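You operate a simulated robot arm through the tools that you are given. There is no shell and no other tool.

Carry out the task below with a simulated robot arm. There is one attempt and no reset: what you move stays moved.

Task
Eject the drive, pull it out, switch the laptop off and shut its lid.
Fine: EJECT before the drive moves; stand the drive on the mat; each key once. Set down upright: what you pick out.
Where things are to end (x, y in the base frame): blue dock drive within 6 cm of [11, 78].

The check looks at the end state, three seconds after you hand in, the way a careful person would. Anything else that was tipped, shoved, dropped, spilled or broken makes it a failure. A push-on lid holds only when it is set on centred and level and pressed home; a screw cap is set on level and turned clockwise until tight.

Robot
A 7-joint arm with a fingered hand, fixed in place. Base frame: the origin is on the floor under the middle of its stand, x ahead of it, y to its left, z up. Units: cm, degrees, N and s.
With the tool pointing down near the work surface it reaches from about 30 to 70 cm from the base axis. Its first joint turns from -166.0 to 166.0 degrees. Payload 4 kg.
The tool frame sits at the grasp point between the pads (the TCP): z along the fingers, y along the line on which they close. The tips reach 2.6 cm beyond it. The gripper opens to 15.6 cm; its body begins 7.3 cm behind the TCP. The gripper is a hand of 4 fingers: y runs from the thumb to the fingers, the wrist lies at [0, 0, -23.9] in the tool frame, and closing takes about 1.5 s.
Orientation is that of the tool frame in the base frame, as a unit quaternion [x, y, z, w]. With the fingers straight down and closing along the base's y, the tool's x points along the base's -x, its y along +y and its z along -z.

Tools
- The arm moves only by the tool arm_command. Its argument "plan" is a list that holds one entry, the list of rows, each a list of 6 numbers: the turn, a rotation vector about the base's x, y, z in degrees, then the shift along the base's x, y, z in cm. In form: [[[wx, wy, wz, dx, dy, dz], ...]]. A call has 1 to 20 rows; each row shifts and turns the commanded pose from where the row before left it. "grip" is the closure in counts, from 0 (fully open) to 255 (shut), set as the call begins (left out, the last holds). A row lasts 0.2 s, in which the tool goes at most 5 cm and 8.6 degrees; a call with a longer step from one row to the next is refused whole, and so is a gripper value outside its range. A pose out of reach is approached as far as the arm can. The call stops where the force on the tool passes 40 N (or 10 N more than at its start, if that is more) or the arm is blocked; 0.2 s more then pass. The fingers move at their own pace (about 7.2 cm/s each) and stop on an object; they squeeze with about 26 N. The grip force told is the motor's: it shows also when the fingers shut on nothing. Time passes only in rows, and 0.2 s behind the last, so rows that do not move let the fingers close. The reply holds the time, the measured pose of the TCP, the force on the tool along the base axes, the opening and the grip force, in the units named above and with some noise, with the torque about the TCP (base axes, N m) and any sound that the robot's microphone picked up.
- Cameras (640 x 400 px; columns grow to the right, rows downward): "scene" is fixed at [5.79, 64.2, 153.17]; the picture's right is [-0.70, -0.72, 0.00], its down [-0.59, 0.57, -0.57] and it looks along [0.41, -0.40, -0.82] (base axes); focal length 214 px, centre (320, 200). "wrist" rides on the gripper at [5.8, -5.8, -9.1] in the tool frame; the picture's right is [0.71, 0.71, 0.00], its down [-0.53, 0.53, -0.67] and it looks along [-0.47, 0.47, 0.74] (tool axes); focal length 265 px, centre (320, 200). There is no depth. A picture from a camera that has moved, and an enlarged one, comes with that camera's place and axes in the base frame and with its lens. The place of the scene camera against the robot may be out by one fixed shift of up to 1.8 cm in any direction.
- snapshot(camera): a new picture of that camera. No time passes.
- curl_fingers(finger1, finger2, finger3, thumb_bend): sets how far each is bent, from 0 (flat) to 100 (curled in); at 30 the hand is open as for a grip, at 70 the pads meet at the TCP. One left out holds its place. A second passes; each finger stops where it meets its share of the squeeze, and holds until it gets a number again. A gripper value or a shape takes the hand back. It gives what a move gives, with no picture; readings hold the bend of each and the force on the fingers (four entries, about 0 where the hand has none), thumb and palm.
- grasp_type(shape): the hand has 4 fingers and takes this shape, open, in about a second: jaw (thumb against the fingers, like two jaws); tri (thumb and two fingers); tip (a fingertip pinch); poke (one finger out to press); point (the index stretched); flat (the hand flat); cup (the hand cupped); fist (a fist). The gripper value then closes the fingers along that shape, each until it touches; the sizes above hold for jaw. It gives what a move gives, with no picture.
- inspect(camera, box): a new picture of the part [left, top, right, bottom] of that camera's present view, enlarged. No time passes.
- sign_off(): hands the job in; it is judged then, once.

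Nothing tells you positions but the pictures and the camera data. Unless the task says otherwise, let go and move clear before handing in.

The tools are called after "Request:" as a command line: name --argument value ..., lists and objects as JSON in quotes. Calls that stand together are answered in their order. arm_command: Moves the arm, as the interface text tells. Its arguments: {"type":"object","properties":{"plan":{"type":"array","items":{"type":"array","items":{"type":"array","items":{"type":"number"}}}},"grip":{"type":"number"}},"required":["plan"]} The other tools are called the same way: grasp_type (shape) gives the hand a shape; curl_fingers (finger1, finger2, finger3, thumb_bend) moves the fingers one by one; snapshot (camera) takes a picture; inspect (camera, box) takes an enlarged picture of a part of a camera's view; sign_off () hands the job in.

At the start:

```text
t: 0.0
tool_pos: [29.03, 16.63, 123.36]
ee_rot: [-0.001, 1.0, 0.0, 0.0]
ft_force: [0.8, -0.2, -0.2]
ft_torque: [-0.02, 0.03, 0.01]
grip_width: 15.6
grip_force: 0.0
shape: jaw
bend: [30.0, 30.0, 30.0, 30.0]
finger forces: [0.0, 0.0, 0.0, 0.0, 0.0, 0.0]
```

scene: 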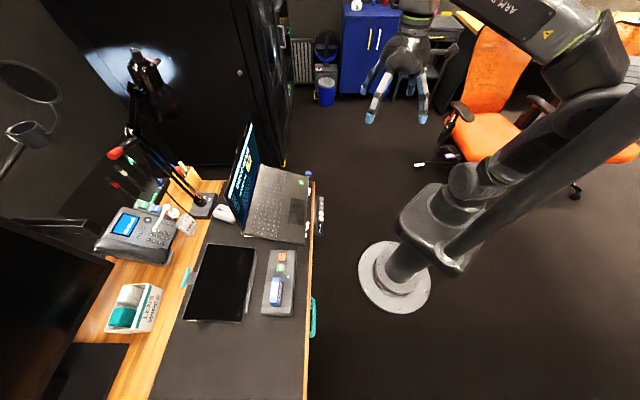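
wrist: 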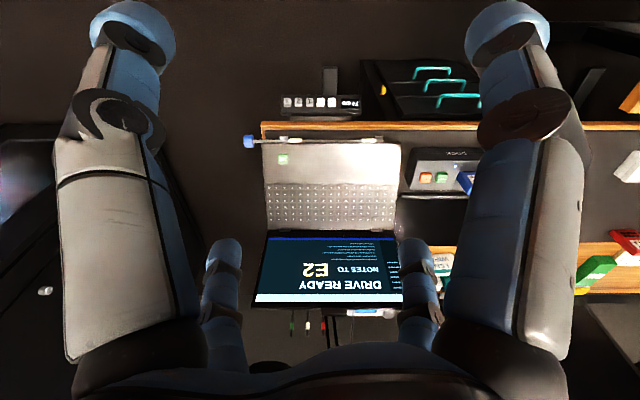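

I see a desk with an open laptop, a dock with an orange and a green key and a blue drive, a tablet, a phone and other items. I'll look more closely before moving anything.

Request:
inspect --camera "scene" --box '[170, 110, 350, 222]'

Request:
inspect --camera "scene" --box '[170, 220, 350, 332]'

Request:
inspect --camera "wrist" --box '[240, 50, 490, 206]'

Request:
inspect --camera "wrist" --box '[240, 180, 490, 336]'

```text
3.56 times, centred on (260, 166) of scene
camera zoom: at [5.79, 64.2, 153.17], right [-0.7, -0.72, 0.0], down [-0.59, 0.57, -0.57], along [0.41, -0.4, -0.82], focal length 763 px, centre (533, 321)
```

zoom: 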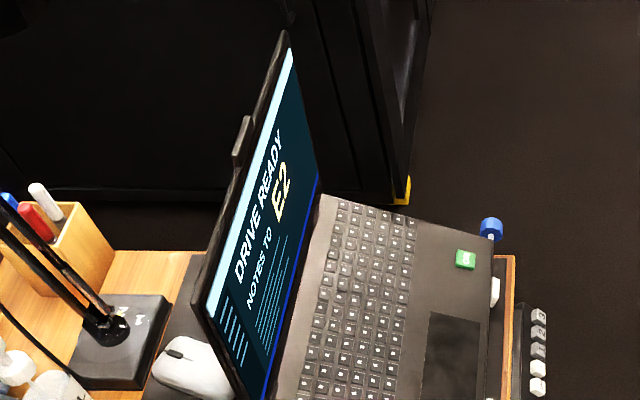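

```text
3.56 times, centred on (260, 276) of scene
camera zoom: at [5.79, 64.2, 153.17], right [-0.7, -0.72, 0.0], down [-0.59, 0.57, -0.57], along [0.41, -0.4, -0.82], focal length 763 px, centre (533, -70)
```

zoom: 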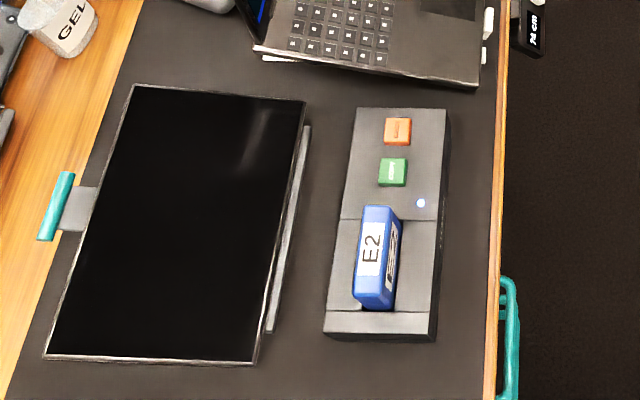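

```text
2.56 times, centred on (365, 128) of wrist
camera zoom: at [23.31, 10.76, 132.5], right [-0.71, 0.71, 0.0], down [0.53, 0.53, 0.67], along [0.47, 0.47, -0.74], focal length 679 px, centre (205, 384)
```

zoom: 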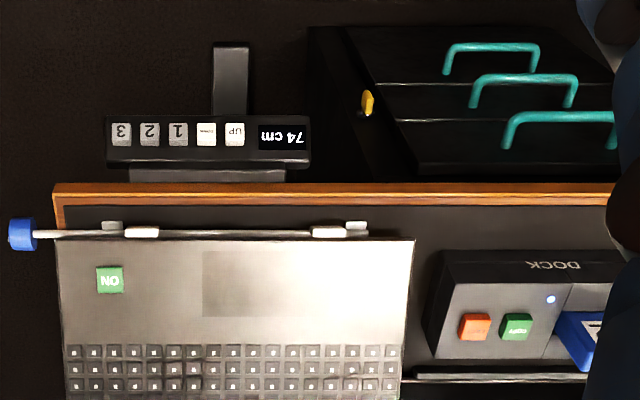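

```text
2.56 times, centred on (365, 258) of wrist
camera zoom: at [23.31, 10.76, 132.5], right [-0.71, 0.71, 0.0], down [0.53, 0.53, 0.67], along [0.47, 0.47, -0.74], focal length 679 px, centre (205, 52)
```

zoom: 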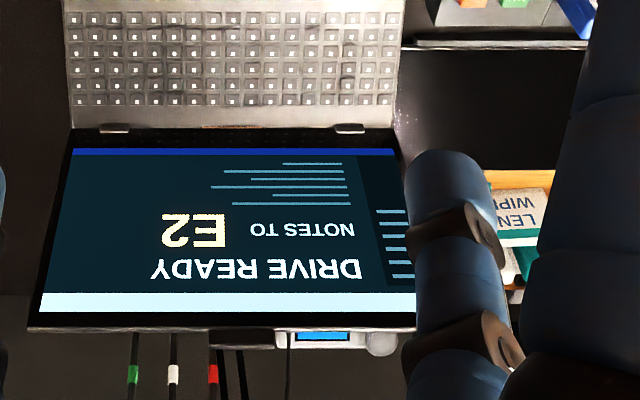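

The desk appears to run at about 45° in front of the robot. The laptop sits right of centre, the dock with drive E2 is to its left, and the dock has an orange and a green key. I'll bring the wrist camera closer to the dock to measure it and read the key labels.

Request:
arm_command --plan '[[[0, 0, 0, -1.0, 3.0, -2.4], [0, 0, 0, -1.0, 3.0, -2.4], [0, 0, 0, -1.0, 3.0, -2.4], [0, 0, 0, -1.0, 3.0, -2.4], [0, 0, 0, -1.0, 3.0, -2.4], [0, 0, 0, -1.0, 3.0, -2.4], [0, 0, 0, -1.0, 3.0, -2.4], [0, 0, 0, -1.0, 3.0, -2.4], [0, 0, 0, -1.0, 3.0, -2.4], [0, 0, 0, 0, 0, 0]]]'

Request:
snapshot --camera "wrist"

Request:
snapshot --camera "scene"

```text
t: 0.8
tool_pos: [26.12, 25.15, 116.53]
ee_rot: [-0.047, 0.995, 0.063, -0.065]
ft_force: [-0.3, 0.3, -0.8]
ft_torque: [0.01, -0.01, 0.0]
grip_width: 15.6
grip_force: 0.0
shape: jaw
bend: [30.0, 30.0, 30.0, 30.0]
finger forces: [0.0, 0.0, 0.0, 0.0, 0.1, 0.1]
stopped in row 3: the arm was blocked; the commanded pose is now the measured one
```

```text
taken
camera wrist: at [22.21, 17.78, 125.64], right [-0.76, 0.63, 0.18], down [0.57, 0.49, 0.66], along [0.33, 0.6, -0.73], focal length 265 px, centre (320, 200)
```

wrist: 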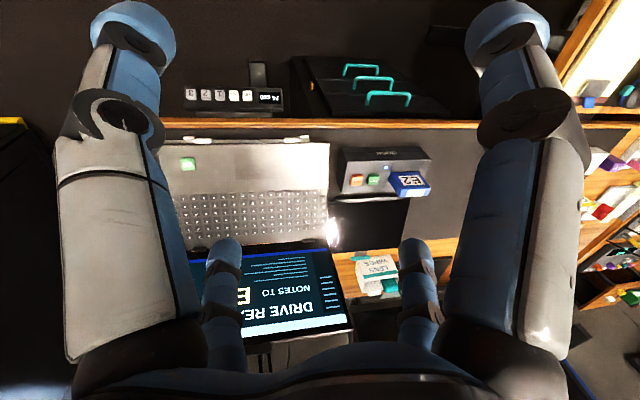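

```text
taken
```

scene: 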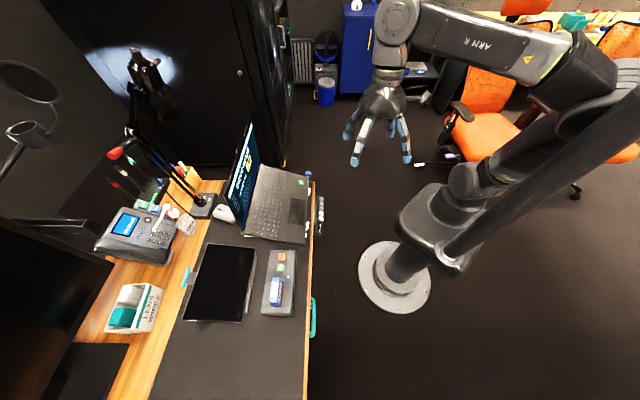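

The arm stopped early with some orientation drift and nothing was touched. I'll restore the orientation slowly and go on in smaller steps.

Request:
arm_command --plan '[[[-1.2, -1.2, -0.9, 0, 0, 0], [-1.2, -1.2, -0.9, 0, 0, 0], [-1.2, -1.2, -0.9, 0, 0, 0], [-1.2, -1.2, -0.9, 0, 0, 0], [-1.2, -1.2, -0.9, 0, 0, 0], [-1.2, -1.2, -0.9, 0, 0, 0], [0, 0, 0, 0, 0, 0]]]'

```text
t: 2.2
tool_pos: [27.26, 24.54, 116.48]
ee_rot: [-0.016, 0.997, 0.055, -0.06]
ft_force: [0.4, -0.7, -0.5]
ft_torque: [0.0, -0.02, 0.01]
grip_width: 15.6
grip_force: 0.0
shape: jaw
bend: [30.0, 30.0, 30.0, 30.0]
finger forces: [0.0, 0.0, 0.0, 0.0, 0.0, 0.1]
stopped in row 6: the arm was blocked; the commanded pose is now the measured one
```

The arm seems to be near a joint limit at this radius. I'll move a little outward and see whether the orientation recovers.

Request:
arm_command --plan '[[[0, 0, 0, 0.5, 0.5, 0], [0, 0, 0, 1, 1, 0], [0, 0, 0, 1, 1, 0], [0, 0, 0, 1, 1, 0], [0, 0, 0, 1, 1, 0], [0, 0, 0, 0.5, 0.5, 0], [0, 0, 0, 0, 0, 0]]]'

Request:
arm_command --plan '[[[-1, -1, 0, 0, 0, 0], [-1, -1, 0, 0, 0, 0], [-1, -1, 0, 0, 0, 0], [-1, -1, 0, 0, 0, 0], [-1, -1, 0, 0, 0, 0], [-1, -1, 0, 0, 0, 0], [0, 0, 0, 0, 0, 0]]]'

```text
t: 3.8
tool_pos: [32.6, 29.12, 116.76]
ee_rot: [-0.012, 0.996, 0.06, -0.06]
ft_force: [0.1, 0.1, 0.3]
ft_torque: [-0.02, 0.04, -0.01]
grip_width: 15.59
grip_force: 0.0
shape: jaw
bend: [30.0, 30.0, 30.0, 30.0]
finger forces: [0.0, 0.1, 0.0, 0.0, 0.1, 0.1]
```

```text
t: 5.2
tool_pos: [33.82, 26.01, 119.17]
ee_rot: [0.003, 0.997, 0.071, -0.027]
ft_force: [0.1, -0.2, 0.6]
ft_torque: [0.01, -0.04, -0.02]
grip_width: 15.61
grip_force: 0.1
shape: jaw
bend: [30.0, 30.0, 30.0, 30.0]
finger forces: [0.0, 0.0, 0.0, 0.0, 0.1, 0.0]
stopped in row 7: the arm was blocked; the commanded pose is now the measured one
```

The tilt seems limited in that direction, so I'll test which way the hand turns freely about the vertical.

Request:
arm_command --plan '[[[0, 0, 5, 0, 0, 0], [0, 0, 5, 0, 0, 0], [0, 0, 5, 0, 0, 0], [0, 0, 5, 0, 0, 0], [0, 0, 5, 0, 0, 0], [0, 0, 5, 0, 0, 0], [0, 0, 0, 0, 0, 0]]]'

```text
t: 6.8
tool_pos: [33.79, 26.46, 119.18]
ee_rot: [-0.258, 0.963, 0.061, -0.044]
ft_force: [-0.2, -0.3, 0.4]
ft_torque: [0.02, -0.01, 0.01]
grip_width: 15.59
grip_force: 0.2
shape: jaw
bend: [30.0, 30.0, 30.0, 30.0]
finger forces: [0.0, 0.1, 0.0, 0.0, 0.0, 0.0]
```

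The turn about the vertical works freely in the positive sense. I'll try to level the tool from here.

Request:
arm_command --plan '[[[-0.9, -1.1, 0, 0, 0, 0], [-0.9, -1.1, 0, 0, 0, 0], [-0.9, -1.1, 0, 0, 0, 0], [-0.9, -1.1, 0, 0, 0, 0], [-0.9, -1.1, 0, 0, 0, 0], [-0.9, -1.1, 0, 0, 0, 0], [0, 0, 0, 0, 0, 0]]]'

Request:
snapshot --camera "scene"

```text
t: 8.4
tool_pos: [34.5, 24.94, 119.58]
ee_rot: [-0.249, 0.968, 0.023, -0.004]
ft_force: [0.3, -0.2, -0.5]
ft_torque: [-0.02, -0.03, 0.0]
grip_width: 15.6
grip_force: 0.0
shape: jaw
bend: [30.0, 30.0, 30.0, 30.0]
finger forces: [0.0, 0.1, 0.0, 0.0, 0.1, 0.1]
```

```text
taken
```

scene: 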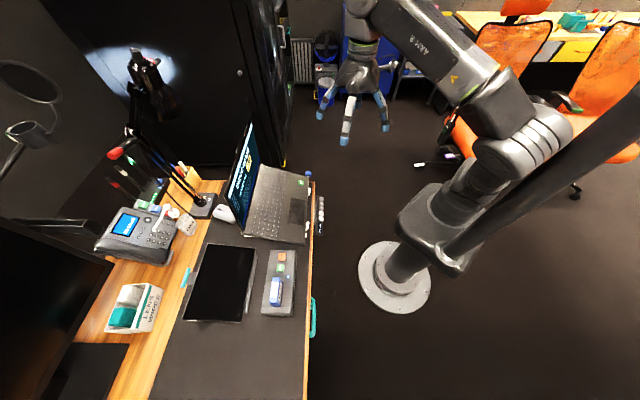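

The tool is nearly level now and the arm has moved off its limit. I'll move gently toward the dock for a closer view.

Request:
arm_command --plan '[[[0, 0, 0, -0.4, 0.6, -0.8], [0, 0, 0, -0.7, 1.2, -1.6], [0, 0, 0, -0.7, 1.2, -1.6], [0, 0, 0, -0.7, 1.2, -1.6], [0, 0, 0, -0.7, 1.2, -1.6], [0, 0, 0, -0.7, 1.2, -1.6], [0, 0, 0, -0.7, 1.2, -1.6], [0, 0, 0, -0.7, 1.2, -1.6], [0, 0, 0, -0.7, 1.2, -1.6], [0, 0, 0, -0.7, 1.2, -1.6], [0, 0, 0, -0.4, 0.6, -0.8], [0, 0, 0, 0, 0, 0]]]'

Request:
snapshot --camera "wrist"

```text
t: 9.6
tool_pos: [35.59, 25.49, 113.55]
ee_rot: [-0.182, 0.983, 0.022, -0.001]
ft_force: [-0.7, -0.5, 0.0]
ft_torque: [-0.02, -0.02, -0.01]
grip_width: 15.6
grip_force: 0.0
shape: jaw
bend: [30.0, 30.0, 30.0, 30.0]
finger forces: [0.0, 0.1, 0.0, 0.1, 0.1, 0.0]
stopped in row 5: the arm was blocked; the commanded pose is now the measured one
```

```text
taken
camera wrist: at [32.44, 17.61, 122.4], right [-0.91, 0.41, 0.03], down [0.31, 0.65, 0.69], along [0.26, 0.64, -0.72], focal length 265 px, centre (320, 200)
```

wrist: 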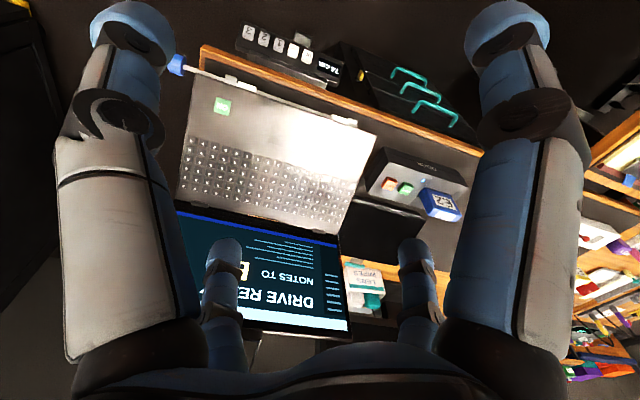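

The arm is blocked again when moving in +y, although the hand is free. I'll look at the arm itself to see what holds it.

Request:
inspect --camera "scene" --box '[320, 0, 640, 200]'

Request:
inspect --camera "scene" --box '[320, 140, 640, 340]'

```text
2.00 times, centred on (480, 100) of scene
camera zoom: at [5.79, 64.2, 153.17], right [-0.7, -0.72, 0.0], down [-0.59, 0.57, -0.57], along [0.41, -0.4, -0.82], focal length 429 px, centre (0, 400)
```

zoom: 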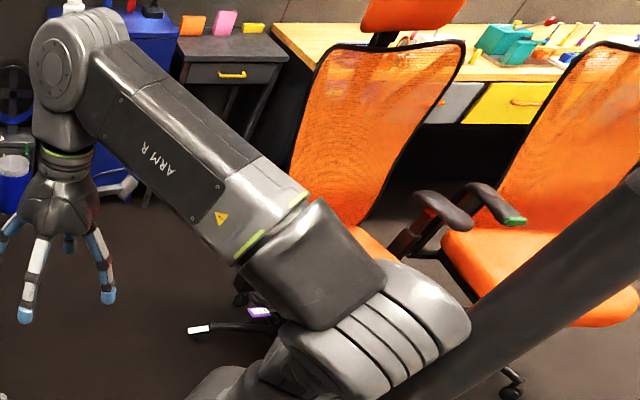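

```text
2.00 times, centred on (480, 240) of scene
camera zoom: at [5.79, 64.2, 153.17], right [-0.7, -0.72, 0.0], down [-0.59, 0.57, -0.57], along [0.41, -0.4, -0.82], focal length 429 px, centre (0, 120)
```

zoom: 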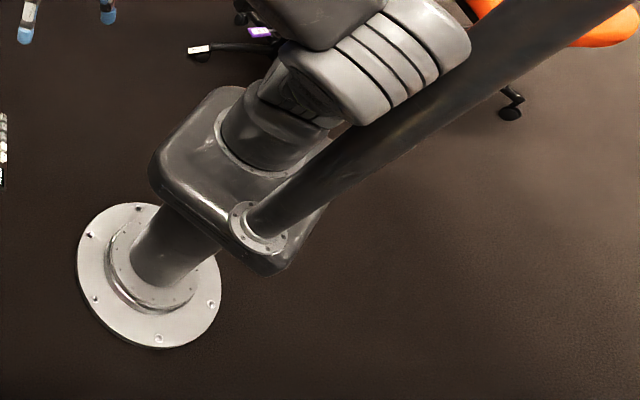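

A vertical pole on the pedestal stands right next to the elbow, so the folded arm can't swing left. I'll extend the arm outward first, staying high above the laptop base and in front of the lid, and only then swing left.

Request:
arm_command --plan '[[[0, 0, 0, 0.6, 0.5, 0.1], [0, 0, 0, 1.0, 0.8, 0.2], [0, 0, 0, 1.2, 1.0, 0.2], [0, 0, 0, 1.2, 1.0, 0.2], [0, 0, 0, 1.2, 1.0, 0.2], [0, 0, 0, 1.2, 1.0, 0.2], [0, 0, 0, 1.2, 1.0, 0.2], [0, 0, 0, 1.2, 1.0, 0.2], [0, 0, 0, 1.0, 0.8, 0.2], [0, 0, 0, 0.6, 0.5, 0.1], [0, 0, 0, 0, 0, 0]]]'

Request:
snapshot --camera "scene"

```text
t: 12.0
tool_pos: [45.87, 34.25, 115.16]
ee_rot: [-0.183, 0.983, 0.022, -0.001]
ft_force: [-0.5, 0.6, -0.1]
ft_torque: [0.02, 0.01, 0.0]
grip_width: 15.6
grip_force: 0.2
shape: jaw
bend: [30.0, 30.0, 30.0, 30.0]
finger forces: [0.0, 0.0, 0.0, 0.1, 0.0, 0.0]
```

```text
taken
```

scene: 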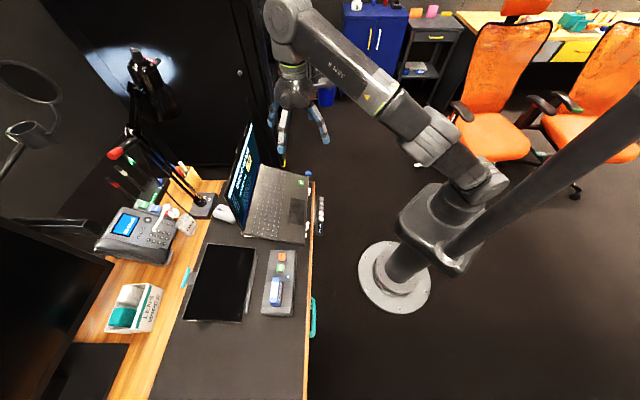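

The arm extended freely and now points out over the front of the laptop, well above it. I'll swing left along the desk edge in small steps.

Request:
arm_command --plan '[[[0, 0, 0, -0.5, 0.5, 0], [0, 0, 0, -0.9, 0.9, 0], [0, 0, 0, -1.0, 1.0, 0], [0, 0, 0, -1.0, 1.0, 0], [0, 0, 0, -1.0, 1.0, 0], [0, 0, 0, -1.0, 1.0, 0], [0, 0, 0, -1.0, 1.0, 0], [0, 0, 0, -1.0, 1.0, 0], [0, 0, 0, -1.0, 1.0, 0], [0, 0, 0, -1.0, 1.0, 0], [0, 0, 0, -1.0, 1.0, 0], [0, 0, 0, -0.6, 0.6, 0], [0, 0, 0, 0, 0, 0]]]'

Request:
snapshot --camera "wrist"

```text
t: 14.8
tool_pos: [34.94, 45.29, 115.25]
ee_rot: [-0.183, 0.983, 0.022, -0.002]
ft_force: [-0.1, 0.9, 0.7]
ft_torque: [0.01, 0.03, -0.01]
grip_width: 15.59
grip_force: 0.1
shape: jaw
bend: [30.0, 30.0, 30.0, 30.0]
finger forces: [0.0, 0.0, 0.0, 0.0, 0.0, 0.0]
```

```text
taken
camera wrist: at [31.66, 37.28, 124.16], right [-0.91, 0.4, 0.03], down [0.31, 0.65, 0.69], along [0.26, 0.64, -0.72], focal length 265 px, centre (320, 200)
```

wrist: 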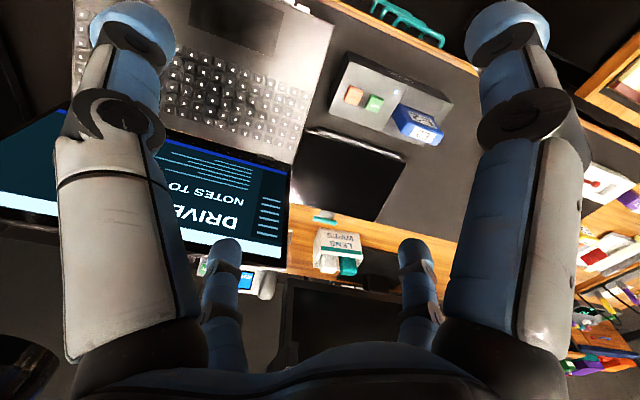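

The swing worked. I'll look closely at the dock from here.

Request:
inspect --camera "wrist" --box '[300, 30, 480, 142]'

Request:
inspect --camera "wrist" --box '[100, 0, 340, 150]'

```text
3.56 times, centred on (390, 86) of wrist
camera zoom: at [31.66, 37.28, 124.16], right [-0.91, 0.4, 0.03], down [0.31, 0.65, 0.69], along [0.26, 0.64, -0.72], focal length 944 px, centre (71, 605)
```

zoom: 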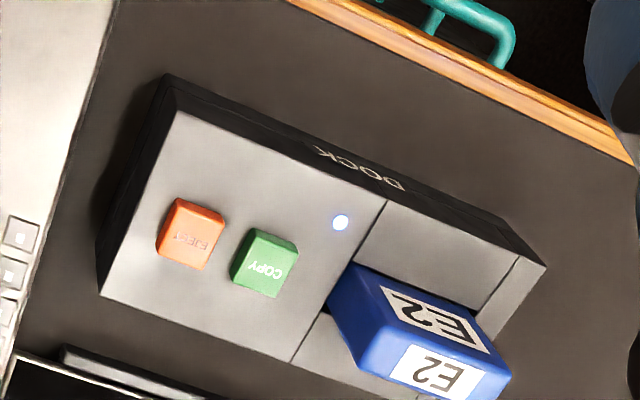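

```text
2.67 times, centred on (220, 75) of wrist
camera zoom: at [31.66, 37.28, 124.16], right [-0.91, 0.4, 0.03], down [0.31, 0.65, 0.69], along [0.26, 0.64, -0.72], focal length 708 px, centre (587, 533)
```

zoom: 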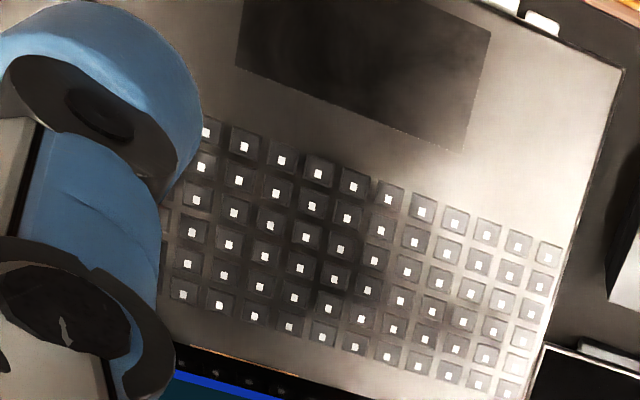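

The orange key reads EJECT and the green one COPY. The drive stands upright in the dock's bay with its thin side toward the robot. I'll take the poke shape here in free air and see where the fingertip is.

Request:
grasp_type --shape "poke"

Request:
snapshot --camera "wrist"

Request:
inspect --camera "scene" --box '[200, 20, 400, 145]'

```text
t: 15.7
tool_pos: [34.74, 45.18, 115.34]
ee_rot: [-0.183, 0.983, 0.022, -0.002]
ft_force: [-0.6, 0.0, 0.9]
ft_torque: [0.02, -0.01, -0.02]
grip_width: 0.01
grip_force: 0.0
shape: poke
bend: [100.0, 100.0, 100.0, 91.0]
finger forces: [0.0, 0.1, 0.0, 0.1, 0.0, 0.0]
```

```text
taken
camera wrist: at [31.68, 37.26, 124.17], right [-0.91, 0.4, 0.03], down [0.31, 0.65, 0.69], along [0.26, 0.64, -0.72], focal length 265 px, centre (320, 200)
```

wrist: 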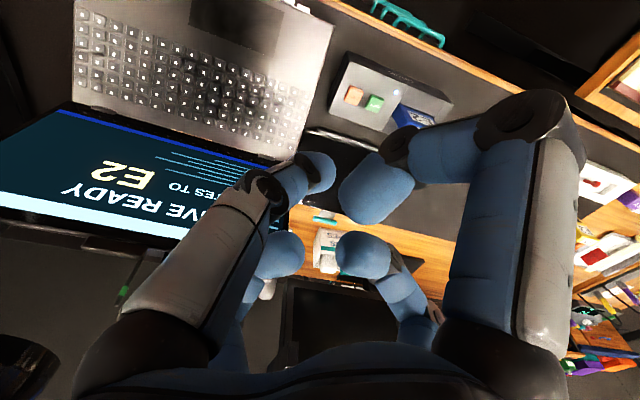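

```text
3.20 times, centred on (300, 82) of scene
camera zoom: at [5.79, 64.2, 153.17], right [-0.7, -0.72, 0.0], down [-0.59, 0.57, -0.57], along [0.41, -0.4, -0.82], focal length 686 px, centre (384, 576)
```

zoom: 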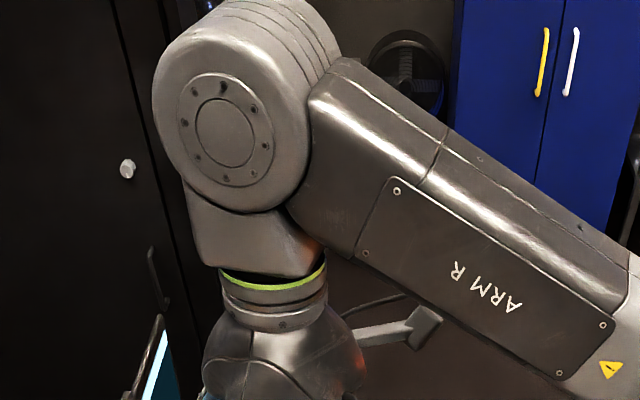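

The hand may still be moving into the shape. I'll let a little time pass and look again.

Request:
arm_command --plan '[[[0, 0, 0, 0, 0, 0], [0, 0, 0, 0, 0, 0], [0, 0, 0, 0, 0, 0], [0, 0, 0, 0, 0, 0]]]'

Request:
snapshot --camera "wrist"

Request:
snapshot --camera "scene"

```text
t: 16.7
tool_pos: [34.74, 45.17, 115.22]
ee_rot: [-0.183, 0.983, 0.022, -0.001]
ft_force: [-0.3, 0.4, -0.3]
ft_torque: [0.03, -0.01, 0.04]
grip_width: 0.03
grip_force: 0.0
shape: poke
bend: [100.0, 100.0, 100.0, 91.0]
finger forces: [0.0, 0.0, 0.0, 0.0, 0.1, 0.0]
```

```text
taken
camera wrist: at [31.68, 37.26, 124.17], right [-0.91, 0.4, 0.03], down [0.31, 0.65, 0.69], along [0.26, 0.64, -0.72], focal length 265 px, centre (320, 200)
```

wrist: 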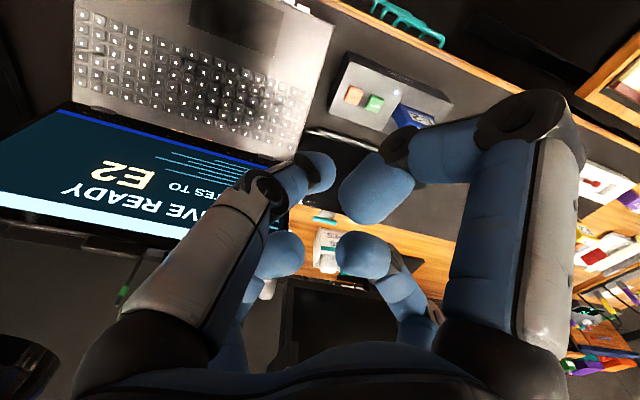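

```text
taken
```

scene: 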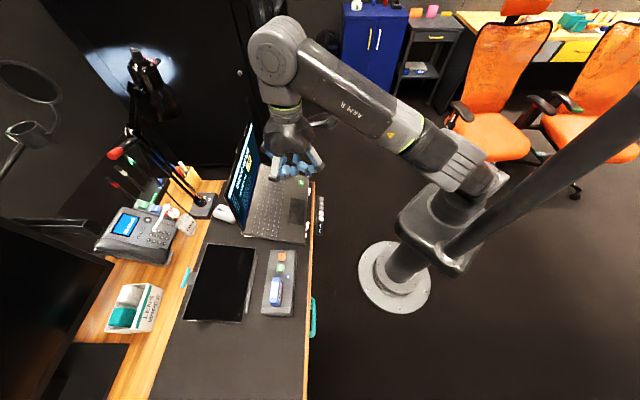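

In this shape all digits look curled inward and none clearly sticks out. I'll try the "point" shape in free air for comparison.

Request:
grasp_type --shape "point"

Request:
snapshot --camera "wrist"

Request:
inspect --camera "scene" --box '[230, 90, 350, 200]'

```text
t: 17.6
tool_pos: [34.89, 45.22, 115.32]
ee_rot: [-0.183, 0.983, 0.022, -0.002]
ft_force: [-0.2, 0.2, -1.0]
ft_torque: [0.03, -0.03, -0.01]
grip_width: 15.0
grip_force: 0.1
shape: point
bend: [70.0, 100.0, 100.0, 79.0]
finger forces: [0.1, 0.1, 0.0, 0.0, 0.1, 0.0]
```

```text
taken
camera wrist: at [31.68, 37.26, 124.17], right [-0.91, 0.4, 0.03], down [0.31, 0.65, 0.69], along [0.26, 0.64, -0.72], focal length 265 px, centre (320, 200)
```

wrist: 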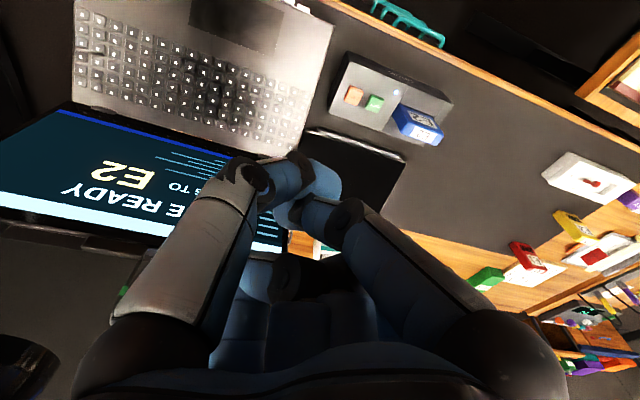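

```text
3.64 times, centred on (290, 145) of scene
camera zoom: at [5.79, 64.2, 153.17], right [-0.7, -0.72, 0.0], down [-0.59, 0.57, -0.57], along [0.41, -0.4, -0.82], focal length 780 px, centre (429, 400)
```

zoom: 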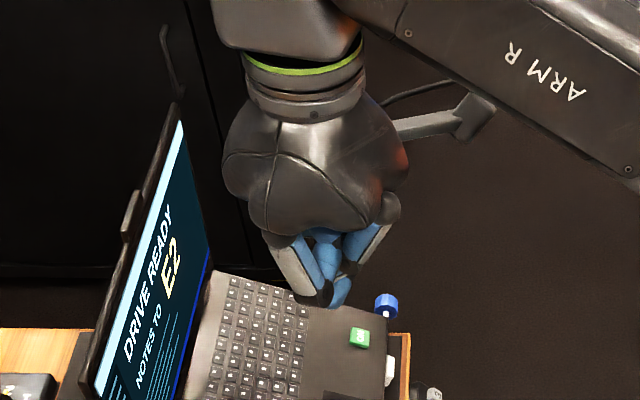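

In the "point" shape one digit reaches further than the others. I'll enlarge both views to locate its tip.

Request:
inspect --camera "wrist" --box '[200, 120, 440, 270]'

Request:
inspect --camera "scene" --box '[290, 145, 340, 180]'

```text
2.67 times, centred on (320, 195) of wrist
camera zoom: at [31.68, 37.26, 124.17], right [-0.91, 0.4, 0.03], down [0.31, 0.65, 0.69], along [0.26, 0.64, -0.72], focal length 708 px, centre (320, 213)
```

zoom: 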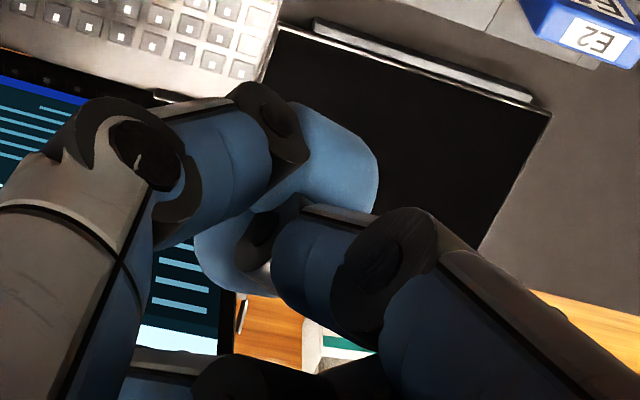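

```text
11.43 times, centred on (315, 162) of scene
camera zoom: at [5.79, 64.2, 153.17], right [-0.7, -0.72, 0.0], down [-0.59, 0.57, -0.57], along [0.41, -0.4, -0.82], focal length 2451 px, centre (377, 629)
```

zoom: 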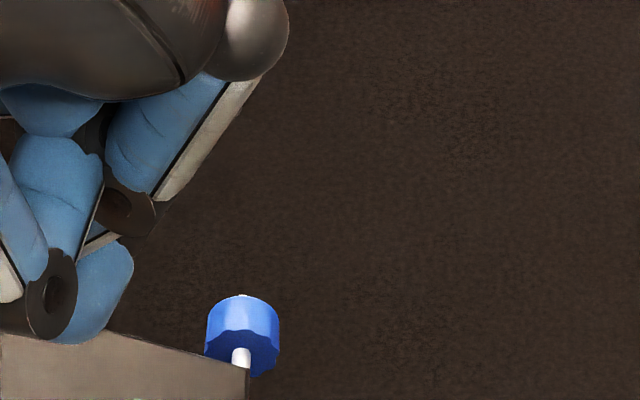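

The "point" shape bunches the digits awkwardly. I'll go back to poke and straighten a single finger to see whether that gives a clean pressing tip.

Request:
grasp_type --shape "poke"

Request:
curl_fingers --finger1 100 --finger2 45 --finger3 100 --thumb_bend 100

Request:
snapshot --camera "wrist"

Request:
inspect --camera "scene" --box '[240, 100, 340, 200]'

```text
t: 18.5
tool_pos: [34.79, 45.19, 115.3]
ee_rot: [-0.182, 0.983, 0.022, -0.001]
ft_force: [0.0, 0.7, 0.8]
ft_torque: [0.01, -0.03, -0.01]
grip_width: 0.0
grip_force: 0.1
shape: poke
bend: [100.0, 100.0, 100.0, 91.0]
finger forces: [0.0, 0.0, 0.0, 0.0, 0.1, 0.0]
```

```text
t: 19.5
tool_pos: [34.81, 45.31, 115.21]
ee_rot: [-0.183, 0.983, 0.022, -0.002]
ft_force: [0.3, 1.2, -0.4]
ft_torque: [0.0, 0.01, -0.05]
grip_width: 0.79
grip_force: 0.1
shape: fingers
bend: [100.0, 100.0, 100.0, 84.0]
finger forces: [0.0, 0.0, 0.0, 0.0, 0.1, 0.0]
```

```text
taken
camera wrist: at [31.68, 37.26, 124.17], right [-0.91, 0.4, 0.03], down [0.31, 0.65, 0.69], along [0.26, 0.64, -0.72], focal length 265 px, centre (320, 200)
```

wrist: 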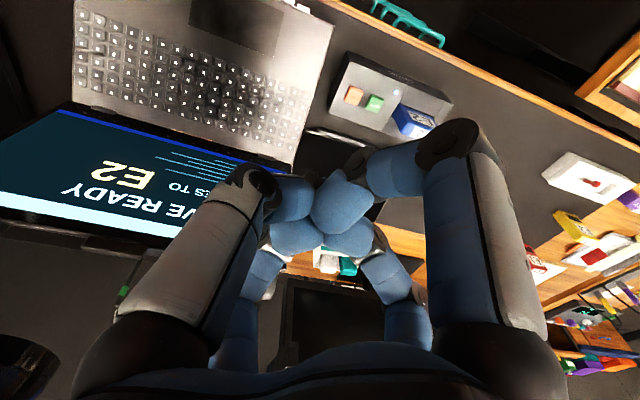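

```text
4.00 times, centred on (290, 150) of scene
camera zoom: at [5.79, 64.2, 153.17], right [-0.7, -0.72, 0.0], down [-0.59, 0.57, -0.57], along [0.41, -0.4, -0.82], focal length 858 px, centre (440, 400)
```

zoom: 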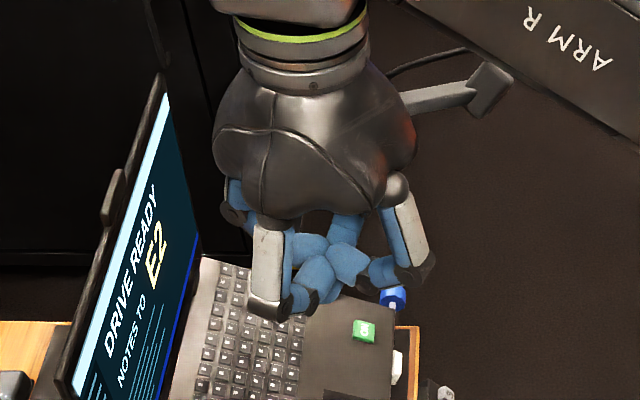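

The fingers seem to have blocked each other from that starting shape. I'll open to jaw and bend them one at a time to learn which finger is which.

Request:
grasp_type --shape "jaw"

Request:
curl_fingers --finger1 90

Request:
snapshot --camera "wrist"

Request:
curl_fingers --finger2 50

Request:
snapshot --camera "wrist"

```text
t: 20.4
tool_pos: [34.96, 45.15, 115.41]
ee_rot: [-0.184, 0.983, 0.022, -0.003]
ft_force: [-0.2, 0.1, 0.3]
ft_torque: [0.03, -0.01, -0.01]
grip_width: 15.59
grip_force: 0.1
shape: jaw
bend: [30.0, 30.0, 30.0, 30.0]
finger forces: [0.0, 0.0, 0.1, 0.0, 0.0, 0.1]
```

```text
t: 21.4
tool_pos: [34.78, 45.16, 115.28]
ee_rot: [-0.183, 0.983, 0.022, -0.001]
ft_force: [1.0, 0.6, -0.1]
ft_torque: [0.0, -0.02, -0.01]
grip_width: 7.86
grip_force: 0.0
shape: fingers
bend: [90.0, 30.0, 30.0, 30.0]
finger forces: [0.0, 0.0, 0.0, 0.0, 0.0, 0.0]
```

```text
taken
camera wrist: at [31.68, 37.26, 124.17], right [-0.91, 0.4, 0.03], down [0.31, 0.65, 0.69], along [0.26, 0.64, -0.72], focal length 265 px, centre (320, 200)
```

wrist: 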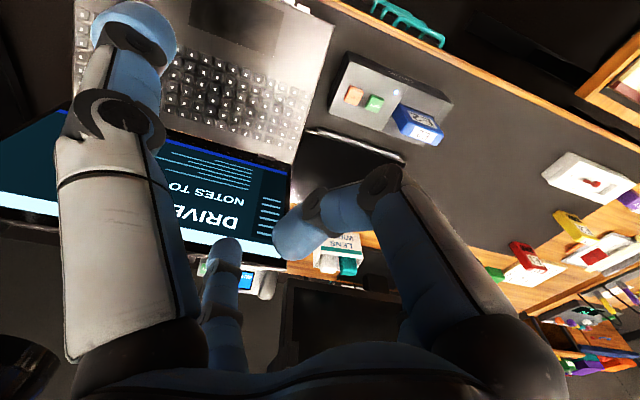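

```text
t: 22.4
tool_pos: [34.73, 45.21, 115.21]
ee_rot: [-0.183, 0.983, 0.022, -0.001]
ft_force: [0.5, -0.3, -0.6]
ft_torque: [0.01, 0.02, 0.0]
grip_width: 7.86
grip_force: 0.1
shape: fingers
bend: [90.0, 50.0, 30.0, 30.0]
finger forces: [0.0, 0.0, 0.0, 0.0, 0.1, 0.1]
```

```text
taken
camera wrist: at [31.68, 37.26, 124.17], right [-0.91, 0.4, 0.03], down [0.31, 0.65, 0.69], along [0.26, 0.64, -0.72], focal length 265 px, centre (320, 200)
```

wrist: 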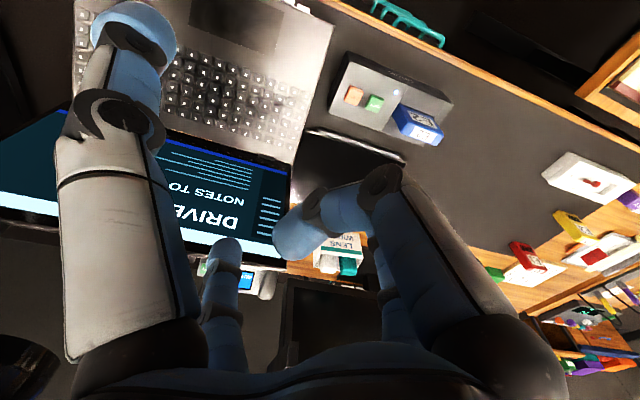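

Finger 1 is the +x digit, finger 2 the +y digit and the thumb the −y digit. I'll curl the three fingers away and keep the thumb nearly straight as the pressing tip.

Request:
curl_fingers --finger1 100 --finger2 100 --finger3 100 --thumb_bend 45

Request:
snapshot --camera "wrist"

Request:
inspect --camera "scene" --box '[240, 100, 340, 200]'

```text
t: 23.4
tool_pos: [34.77, 45.17, 115.16]
ee_rot: [-0.183, 0.983, 0.022, -0.002]
ft_force: [-0.1, -0.2, 0.5]
ft_torque: [-0.02, 0.05, -0.02]
grip_width: 7.6
grip_force: 0.0
shape: fingers
bend: [100.0, 92.0, 81.0, 45.0]
finger forces: [0.1, 0.0, 0.1, 0.1, 0.1, 0.0]
```

```text
taken
camera wrist: at [31.68, 37.26, 124.17], right [-0.91, 0.4, 0.03], down [0.31, 0.65, 0.69], along [0.26, 0.64, -0.72], focal length 265 px, centre (320, 200)
```

wrist: 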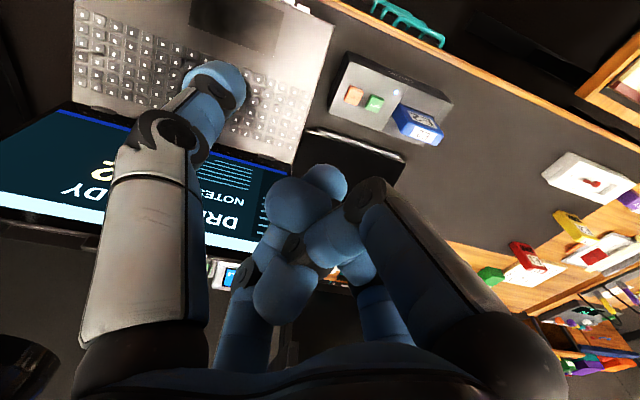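

```text
4.00 times, centred on (290, 150) of scene
camera zoom: at [5.79, 64.2, 153.17], right [-0.7, -0.72, 0.0], down [-0.59, 0.57, -0.57], along [0.41, -0.4, -0.82], focal length 858 px, centre (440, 400)
```

zoom: 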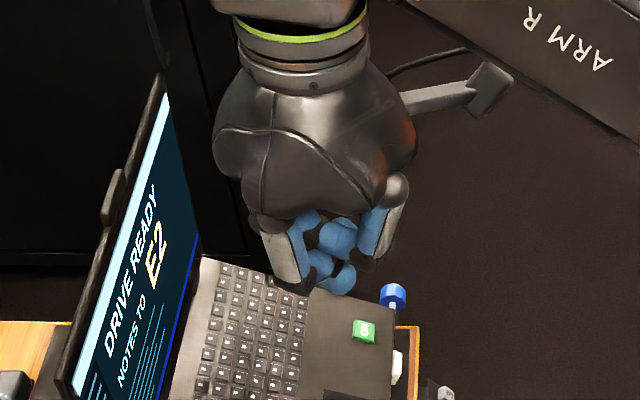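

The thumb works as a pressing tip, but it would put the hand over the drive or laptop. Using finger 3 instead keeps the hand on the robot's side of the keys, so I'll set that up from the open shape.

Request:
grasp_type --shape "jaw"

Request:
curl_fingers --finger1 100 --finger2 100 --finger3 45 --thumb_bend 100

Request:
snapshot --camera "wrist"

Request:
inspect --camera "scene" --box '[240, 100, 340, 200]'

```text
t: 24.3
tool_pos: [34.77, 45.09, 115.29]
ee_rot: [-0.183, 0.983, 0.022, -0.001]
ft_force: [-0.1, -0.4, -0.6]
ft_torque: [-0.01, -0.03, 0.0]
grip_width: 15.63
grip_force: 0.0
shape: jaw
bend: [30.0, 30.0, 30.0, 30.0]
finger forces: [0.0, 0.0, 0.0, 0.0, 0.0, 0.0]
```

```text
t: 25.3
tool_pos: [34.74, 45.17, 115.21]
ee_rot: [-0.183, 0.983, 0.021, -0.001]
ft_force: [0.0, 0.4, 0.0]
ft_torque: [-0.01, 0.0, 0.01]
grip_width: 0.02
grip_force: 0.1
shape: fingers
bend: [91.0, 95.0, 45.0, 91.0]
finger forces: [0.0, 0.0, 0.1, 0.0, 0.0, 0.0]
```

```text
taken
camera wrist: at [31.68, 37.26, 124.17], right [-0.91, 0.4, 0.03], down [0.31, 0.65, 0.69], along [0.26, 0.64, -0.72], focal length 265 px, centre (320, 200)
```

wrist: 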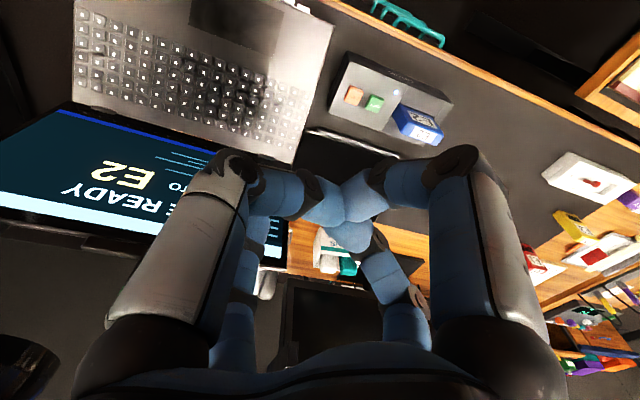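

```text
4.00 times, centred on (290, 150) of scene
camera zoom: at [5.79, 64.2, 153.17], right [-0.7, -0.72, 0.0], down [-0.59, 0.57, -0.57], along [0.41, -0.4, -0.82], focal length 858 px, centre (440, 400)
```

zoom: 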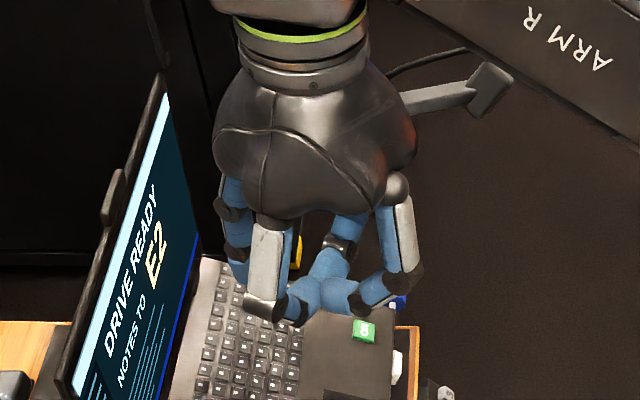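

Three digits are tucked in and finger 3 points down. I'll enlarge the view to confirm where its tip is.

Request:
inspect --camera "wrist" --box '[190, 140, 410, 320]'

Request:
inspect --camera "scene" --box '[280, 140, 350, 190]'

```text
2.22 times, centred on (300, 230) of wrist
camera zoom: at [31.68, 37.26, 124.17], right [-0.91, 0.4, 0.03], down [0.31, 0.65, 0.69], along [0.26, 0.64, -0.72], focal length 590 px, centre (364, 133)
```

zoom: 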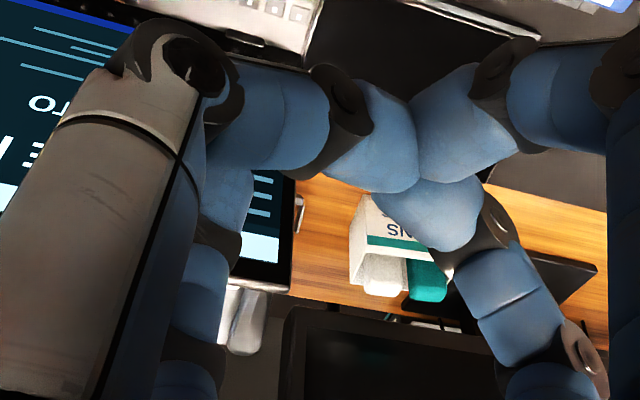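

```text
8.00 times, centred on (315, 165) of scene
camera zoom: at [5.79, 64.2, 153.17], right [-0.7, -0.72, 0.0], down [-0.59, 0.57, -0.57], along [0.41, -0.4, -0.82], focal length 1716 px, centre (360, 480)
```

zoom: 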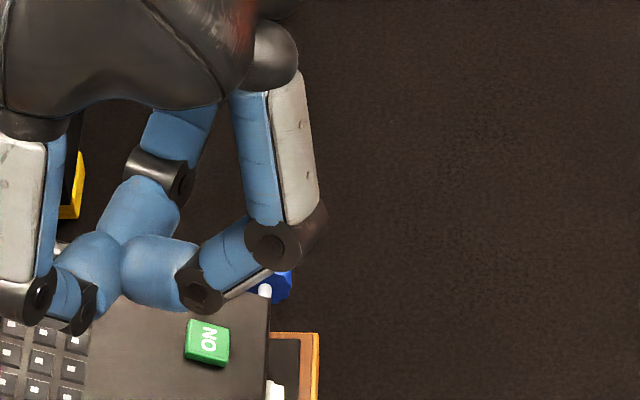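

Finger 3's tip sits about 6 cm from the tool centre and 2.7 cm below it, as expected. I'll turn the hand so that finger 3 points away from the robot, level it, and move over toward the EJECT key at a safe height.

Request:
arm_command --plan '[[[-0.37, -0.17, 4.0, 0, 0, 0], [-0.37, -0.17, 4.0, 0, 0, 0], [-0.37, -0.17, 4.0, 0, 0, 0], [-0.37, -0.17, 4.0, 0, 0, 0], [-0.37, -0.17, 4.0, 0, 0, 0], [-0.37, -0.17, 4.0, 0, 0, 0], [0, 0, 0, -0.6, 0.7, -1.5], [0, 0, 0, -0.8, 0.9, -2.0], [0, 0, 0, -0.8, 0.9, -2.0], [0, 0, 0, -0.8, 0.9, -2.0], [0, 0, 0, -0.8, 0.9, -2.0], [0, 0, 0, -0.8, 0.9, -2.0], [0, 0, 0, -0.8, 0.9, -2.0], [0, 0, 0, -0.8, 0.9, -1.0], [0, 0, 0, 0, 0, 0]]]'

Request:
snapshot --camera "wrist"

Request:
snapshot --camera "scene"

```text
t: 28.5
tool_pos: [29.07, 51.86, 101.22]
ee_rot: [-0.379, 0.925, 0.004, -0.002]
ft_force: [0.4, -0.6, 1.4]
ft_torque: [0.0, -0.02, -0.01]
grip_width: 0.01
grip_force: 0.0
shape: fingers
bend: [93.0, 98.0, 45.0, 91.0]
finger forces: [0.1, 0.1, 0.0, 0.1, 0.1, 0.1]
```

```text
taken
camera wrist: at [29.16, 43.53, 110.38], right [-1.0, 0.01, 0.0], down [0.01, 0.74, 0.67], along [0.0, 0.67, -0.74], focal length 265 px, centre (320, 200)
```

wrist: 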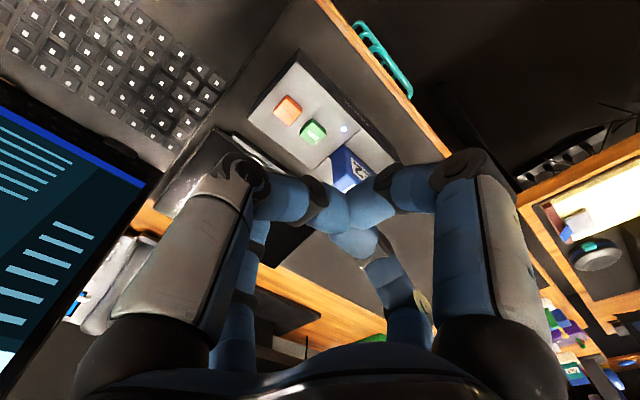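

```text
taken
```

scene: 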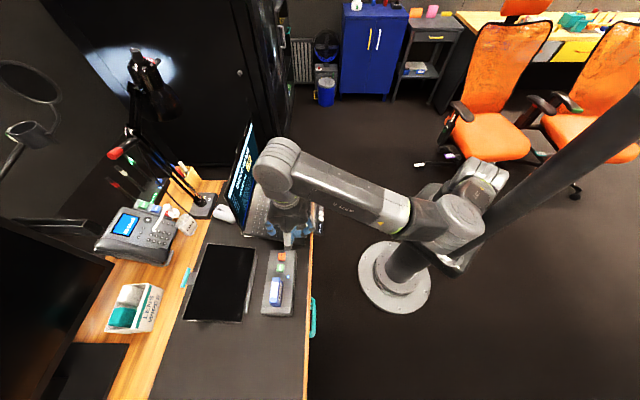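

The hand is level and close to the dock now. I'll zoom in on the dock to refine the key and drive positions.

Request:
inspect --camera "wrist" --box '[230, 40, 430, 200]'

Request:
inspect --camera "scene" --box '[240, 180, 340, 330]'

```text
2.50 times, centred on (330, 120) of wrist
camera zoom: at [29.16, 43.53, 110.38], right [-1.0, 0.01, 0.0], down [0.01, 0.74, 0.67], along [0.0, 0.67, -0.74], focal length 664 px, centre (295, 400)
```

zoom: 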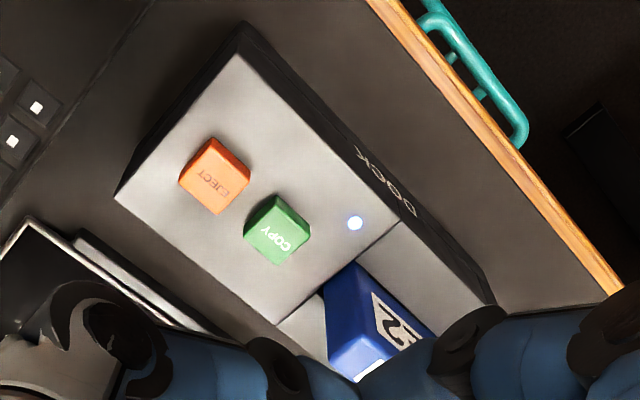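

```text
2.67 times, centred on (290, 255) of scene
camera zoom: at [5.79, 64.2, 153.17], right [-0.7, -0.72, 0.0], down [-0.59, 0.57, -0.57], along [0.41, -0.4, -0.82], focal length 572 px, centre (400, 53)
```

zoom: 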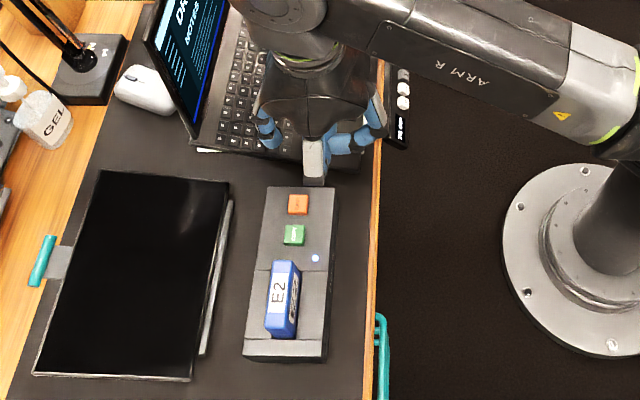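

The EJECT key's top comes out at about (32.8, 56.6, 81). I'll lower the fingertip to about 3 cm above it and check the alignment.

Request:
arm_command --plan '[[[0, 0, 0, -0.06, 0.06, -1.0], [0, 0, 0, -0.06, 0.06, -2.0], [0, 0, 0, -0.06, 0.06, -2.0], [0, 0, 0, -0.06, 0.06, -2.0], [0, 0, 0, -0.06, 0.06, -2.0], [0, 0, 0, -0.06, 0.06, -2.0], [0, 0, 0, -0.06, 0.06, -2.0], [0, 0, 0, -0.05, 0.06, -1.0], [0, 0, 0, 0, 0, 0]]]'

Request:
inspect --camera "scene" --box '[240, 190, 340, 300]'

Request:
snapshot --camera "wrist"

```text
t: 30.7
tool_pos: [34.12, 49.74, 87.5]
ee_rot: [-0.331, 0.943, 0.008, 0.0]
ft_force: [0.2, -0.5, -0.6]
ft_torque: [0.0, 0.05, 0.0]
grip_width: 0.01
grip_force: 0.0
shape: fingers
bend: [93.0, 98.0, 45.0, 91.0]
finger forces: [0.1, 0.0, 0.1, 0.1, 0.0, 0.0]
stopped in row 9: the arm was blocked; the commanded pose is now the measured one
```

```text
3.64 times, centred on (290, 245) of scene
camera zoom: at [5.79, 64.2, 153.17], right [-0.7, -0.72, 0.0], down [-0.59, 0.57, -0.57], along [0.41, -0.4, -0.82], focal length 780 px, centre (429, 36)
```

zoom: 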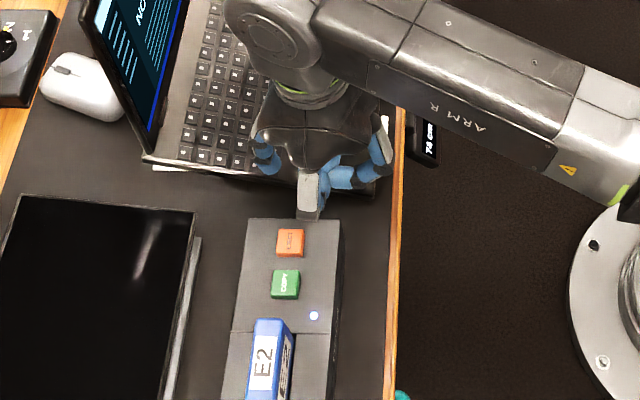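

```text
taken
camera wrist: at [33.21, 41.28, 96.56], right [-0.99, 0.11, 0.01], down [0.09, 0.73, 0.68], along [0.07, 0.68, -0.73], focal length 265 px, centre (320, 200)
```

wrist: 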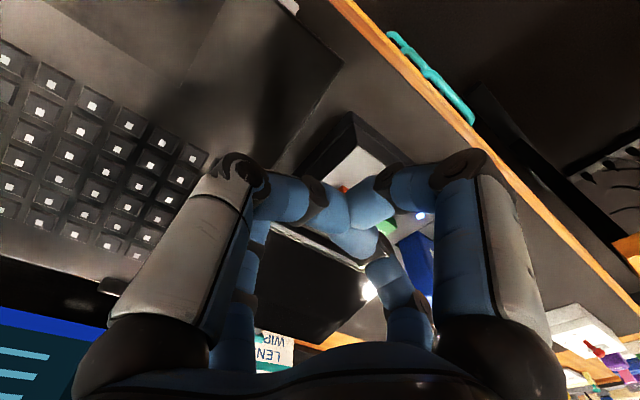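

The arm was deflected to the right because its elbow is against the pole again; nothing was touched. I'll lift straight up and then turn the hand the other way (clockwise), which should swing the elbow to the free side.

Request:
arm_command --plan '[[[0, 0, 0, 0, 0, 1.0], [0, 0, 0, 0, -0.1, 2.0], [0, 0, 0, 0, -0.2, 2.5], [0, 0, 0, 0, -0.3, 2.5], [0, 0, 0, 0, -0.3, 2.5], [0, 0, 0, 0, -0.3, 2.5], [0, 0, 0, 0, -0.3, 2.5], [0, 0, 0, 0, -0.3, 2.5], [0, 0, 0, 0, -0.3, 2.5], [0, 0, 0, 0, -0.3, 2.5], [0, 0, 0, 0, -0.3, 2.5], [0, 0, 0, 0, 0, 1.0], [0, 0, 0, 0, 0, 0]]]'

Request:
snapshot --camera "scene"

```text
t: 33.5
tool_pos: [33.9, 47.18, 113.89]
ee_rot: [-0.333, 0.943, 0.009, 0.001]
ft_force: [0.5, 0.0, -0.7]
ft_torque: [-0.04, 0.0, -0.02]
grip_width: 0.02
grip_force: 0.2
shape: fingers
bend: [93.0, 98.0, 45.0, 91.0]
finger forces: [0.0, 0.1, 0.0, 0.1, 0.0, 0.1]
```

```text
taken
```

scene: 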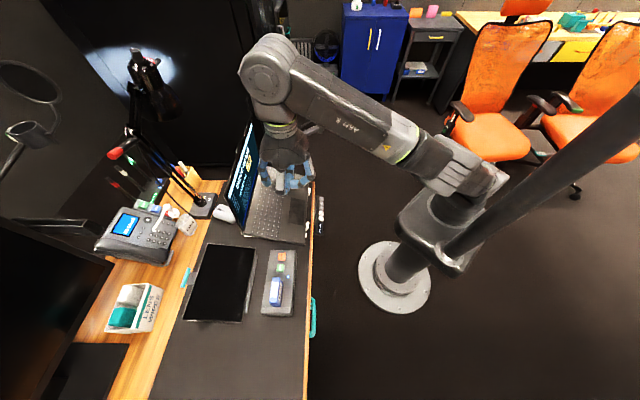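

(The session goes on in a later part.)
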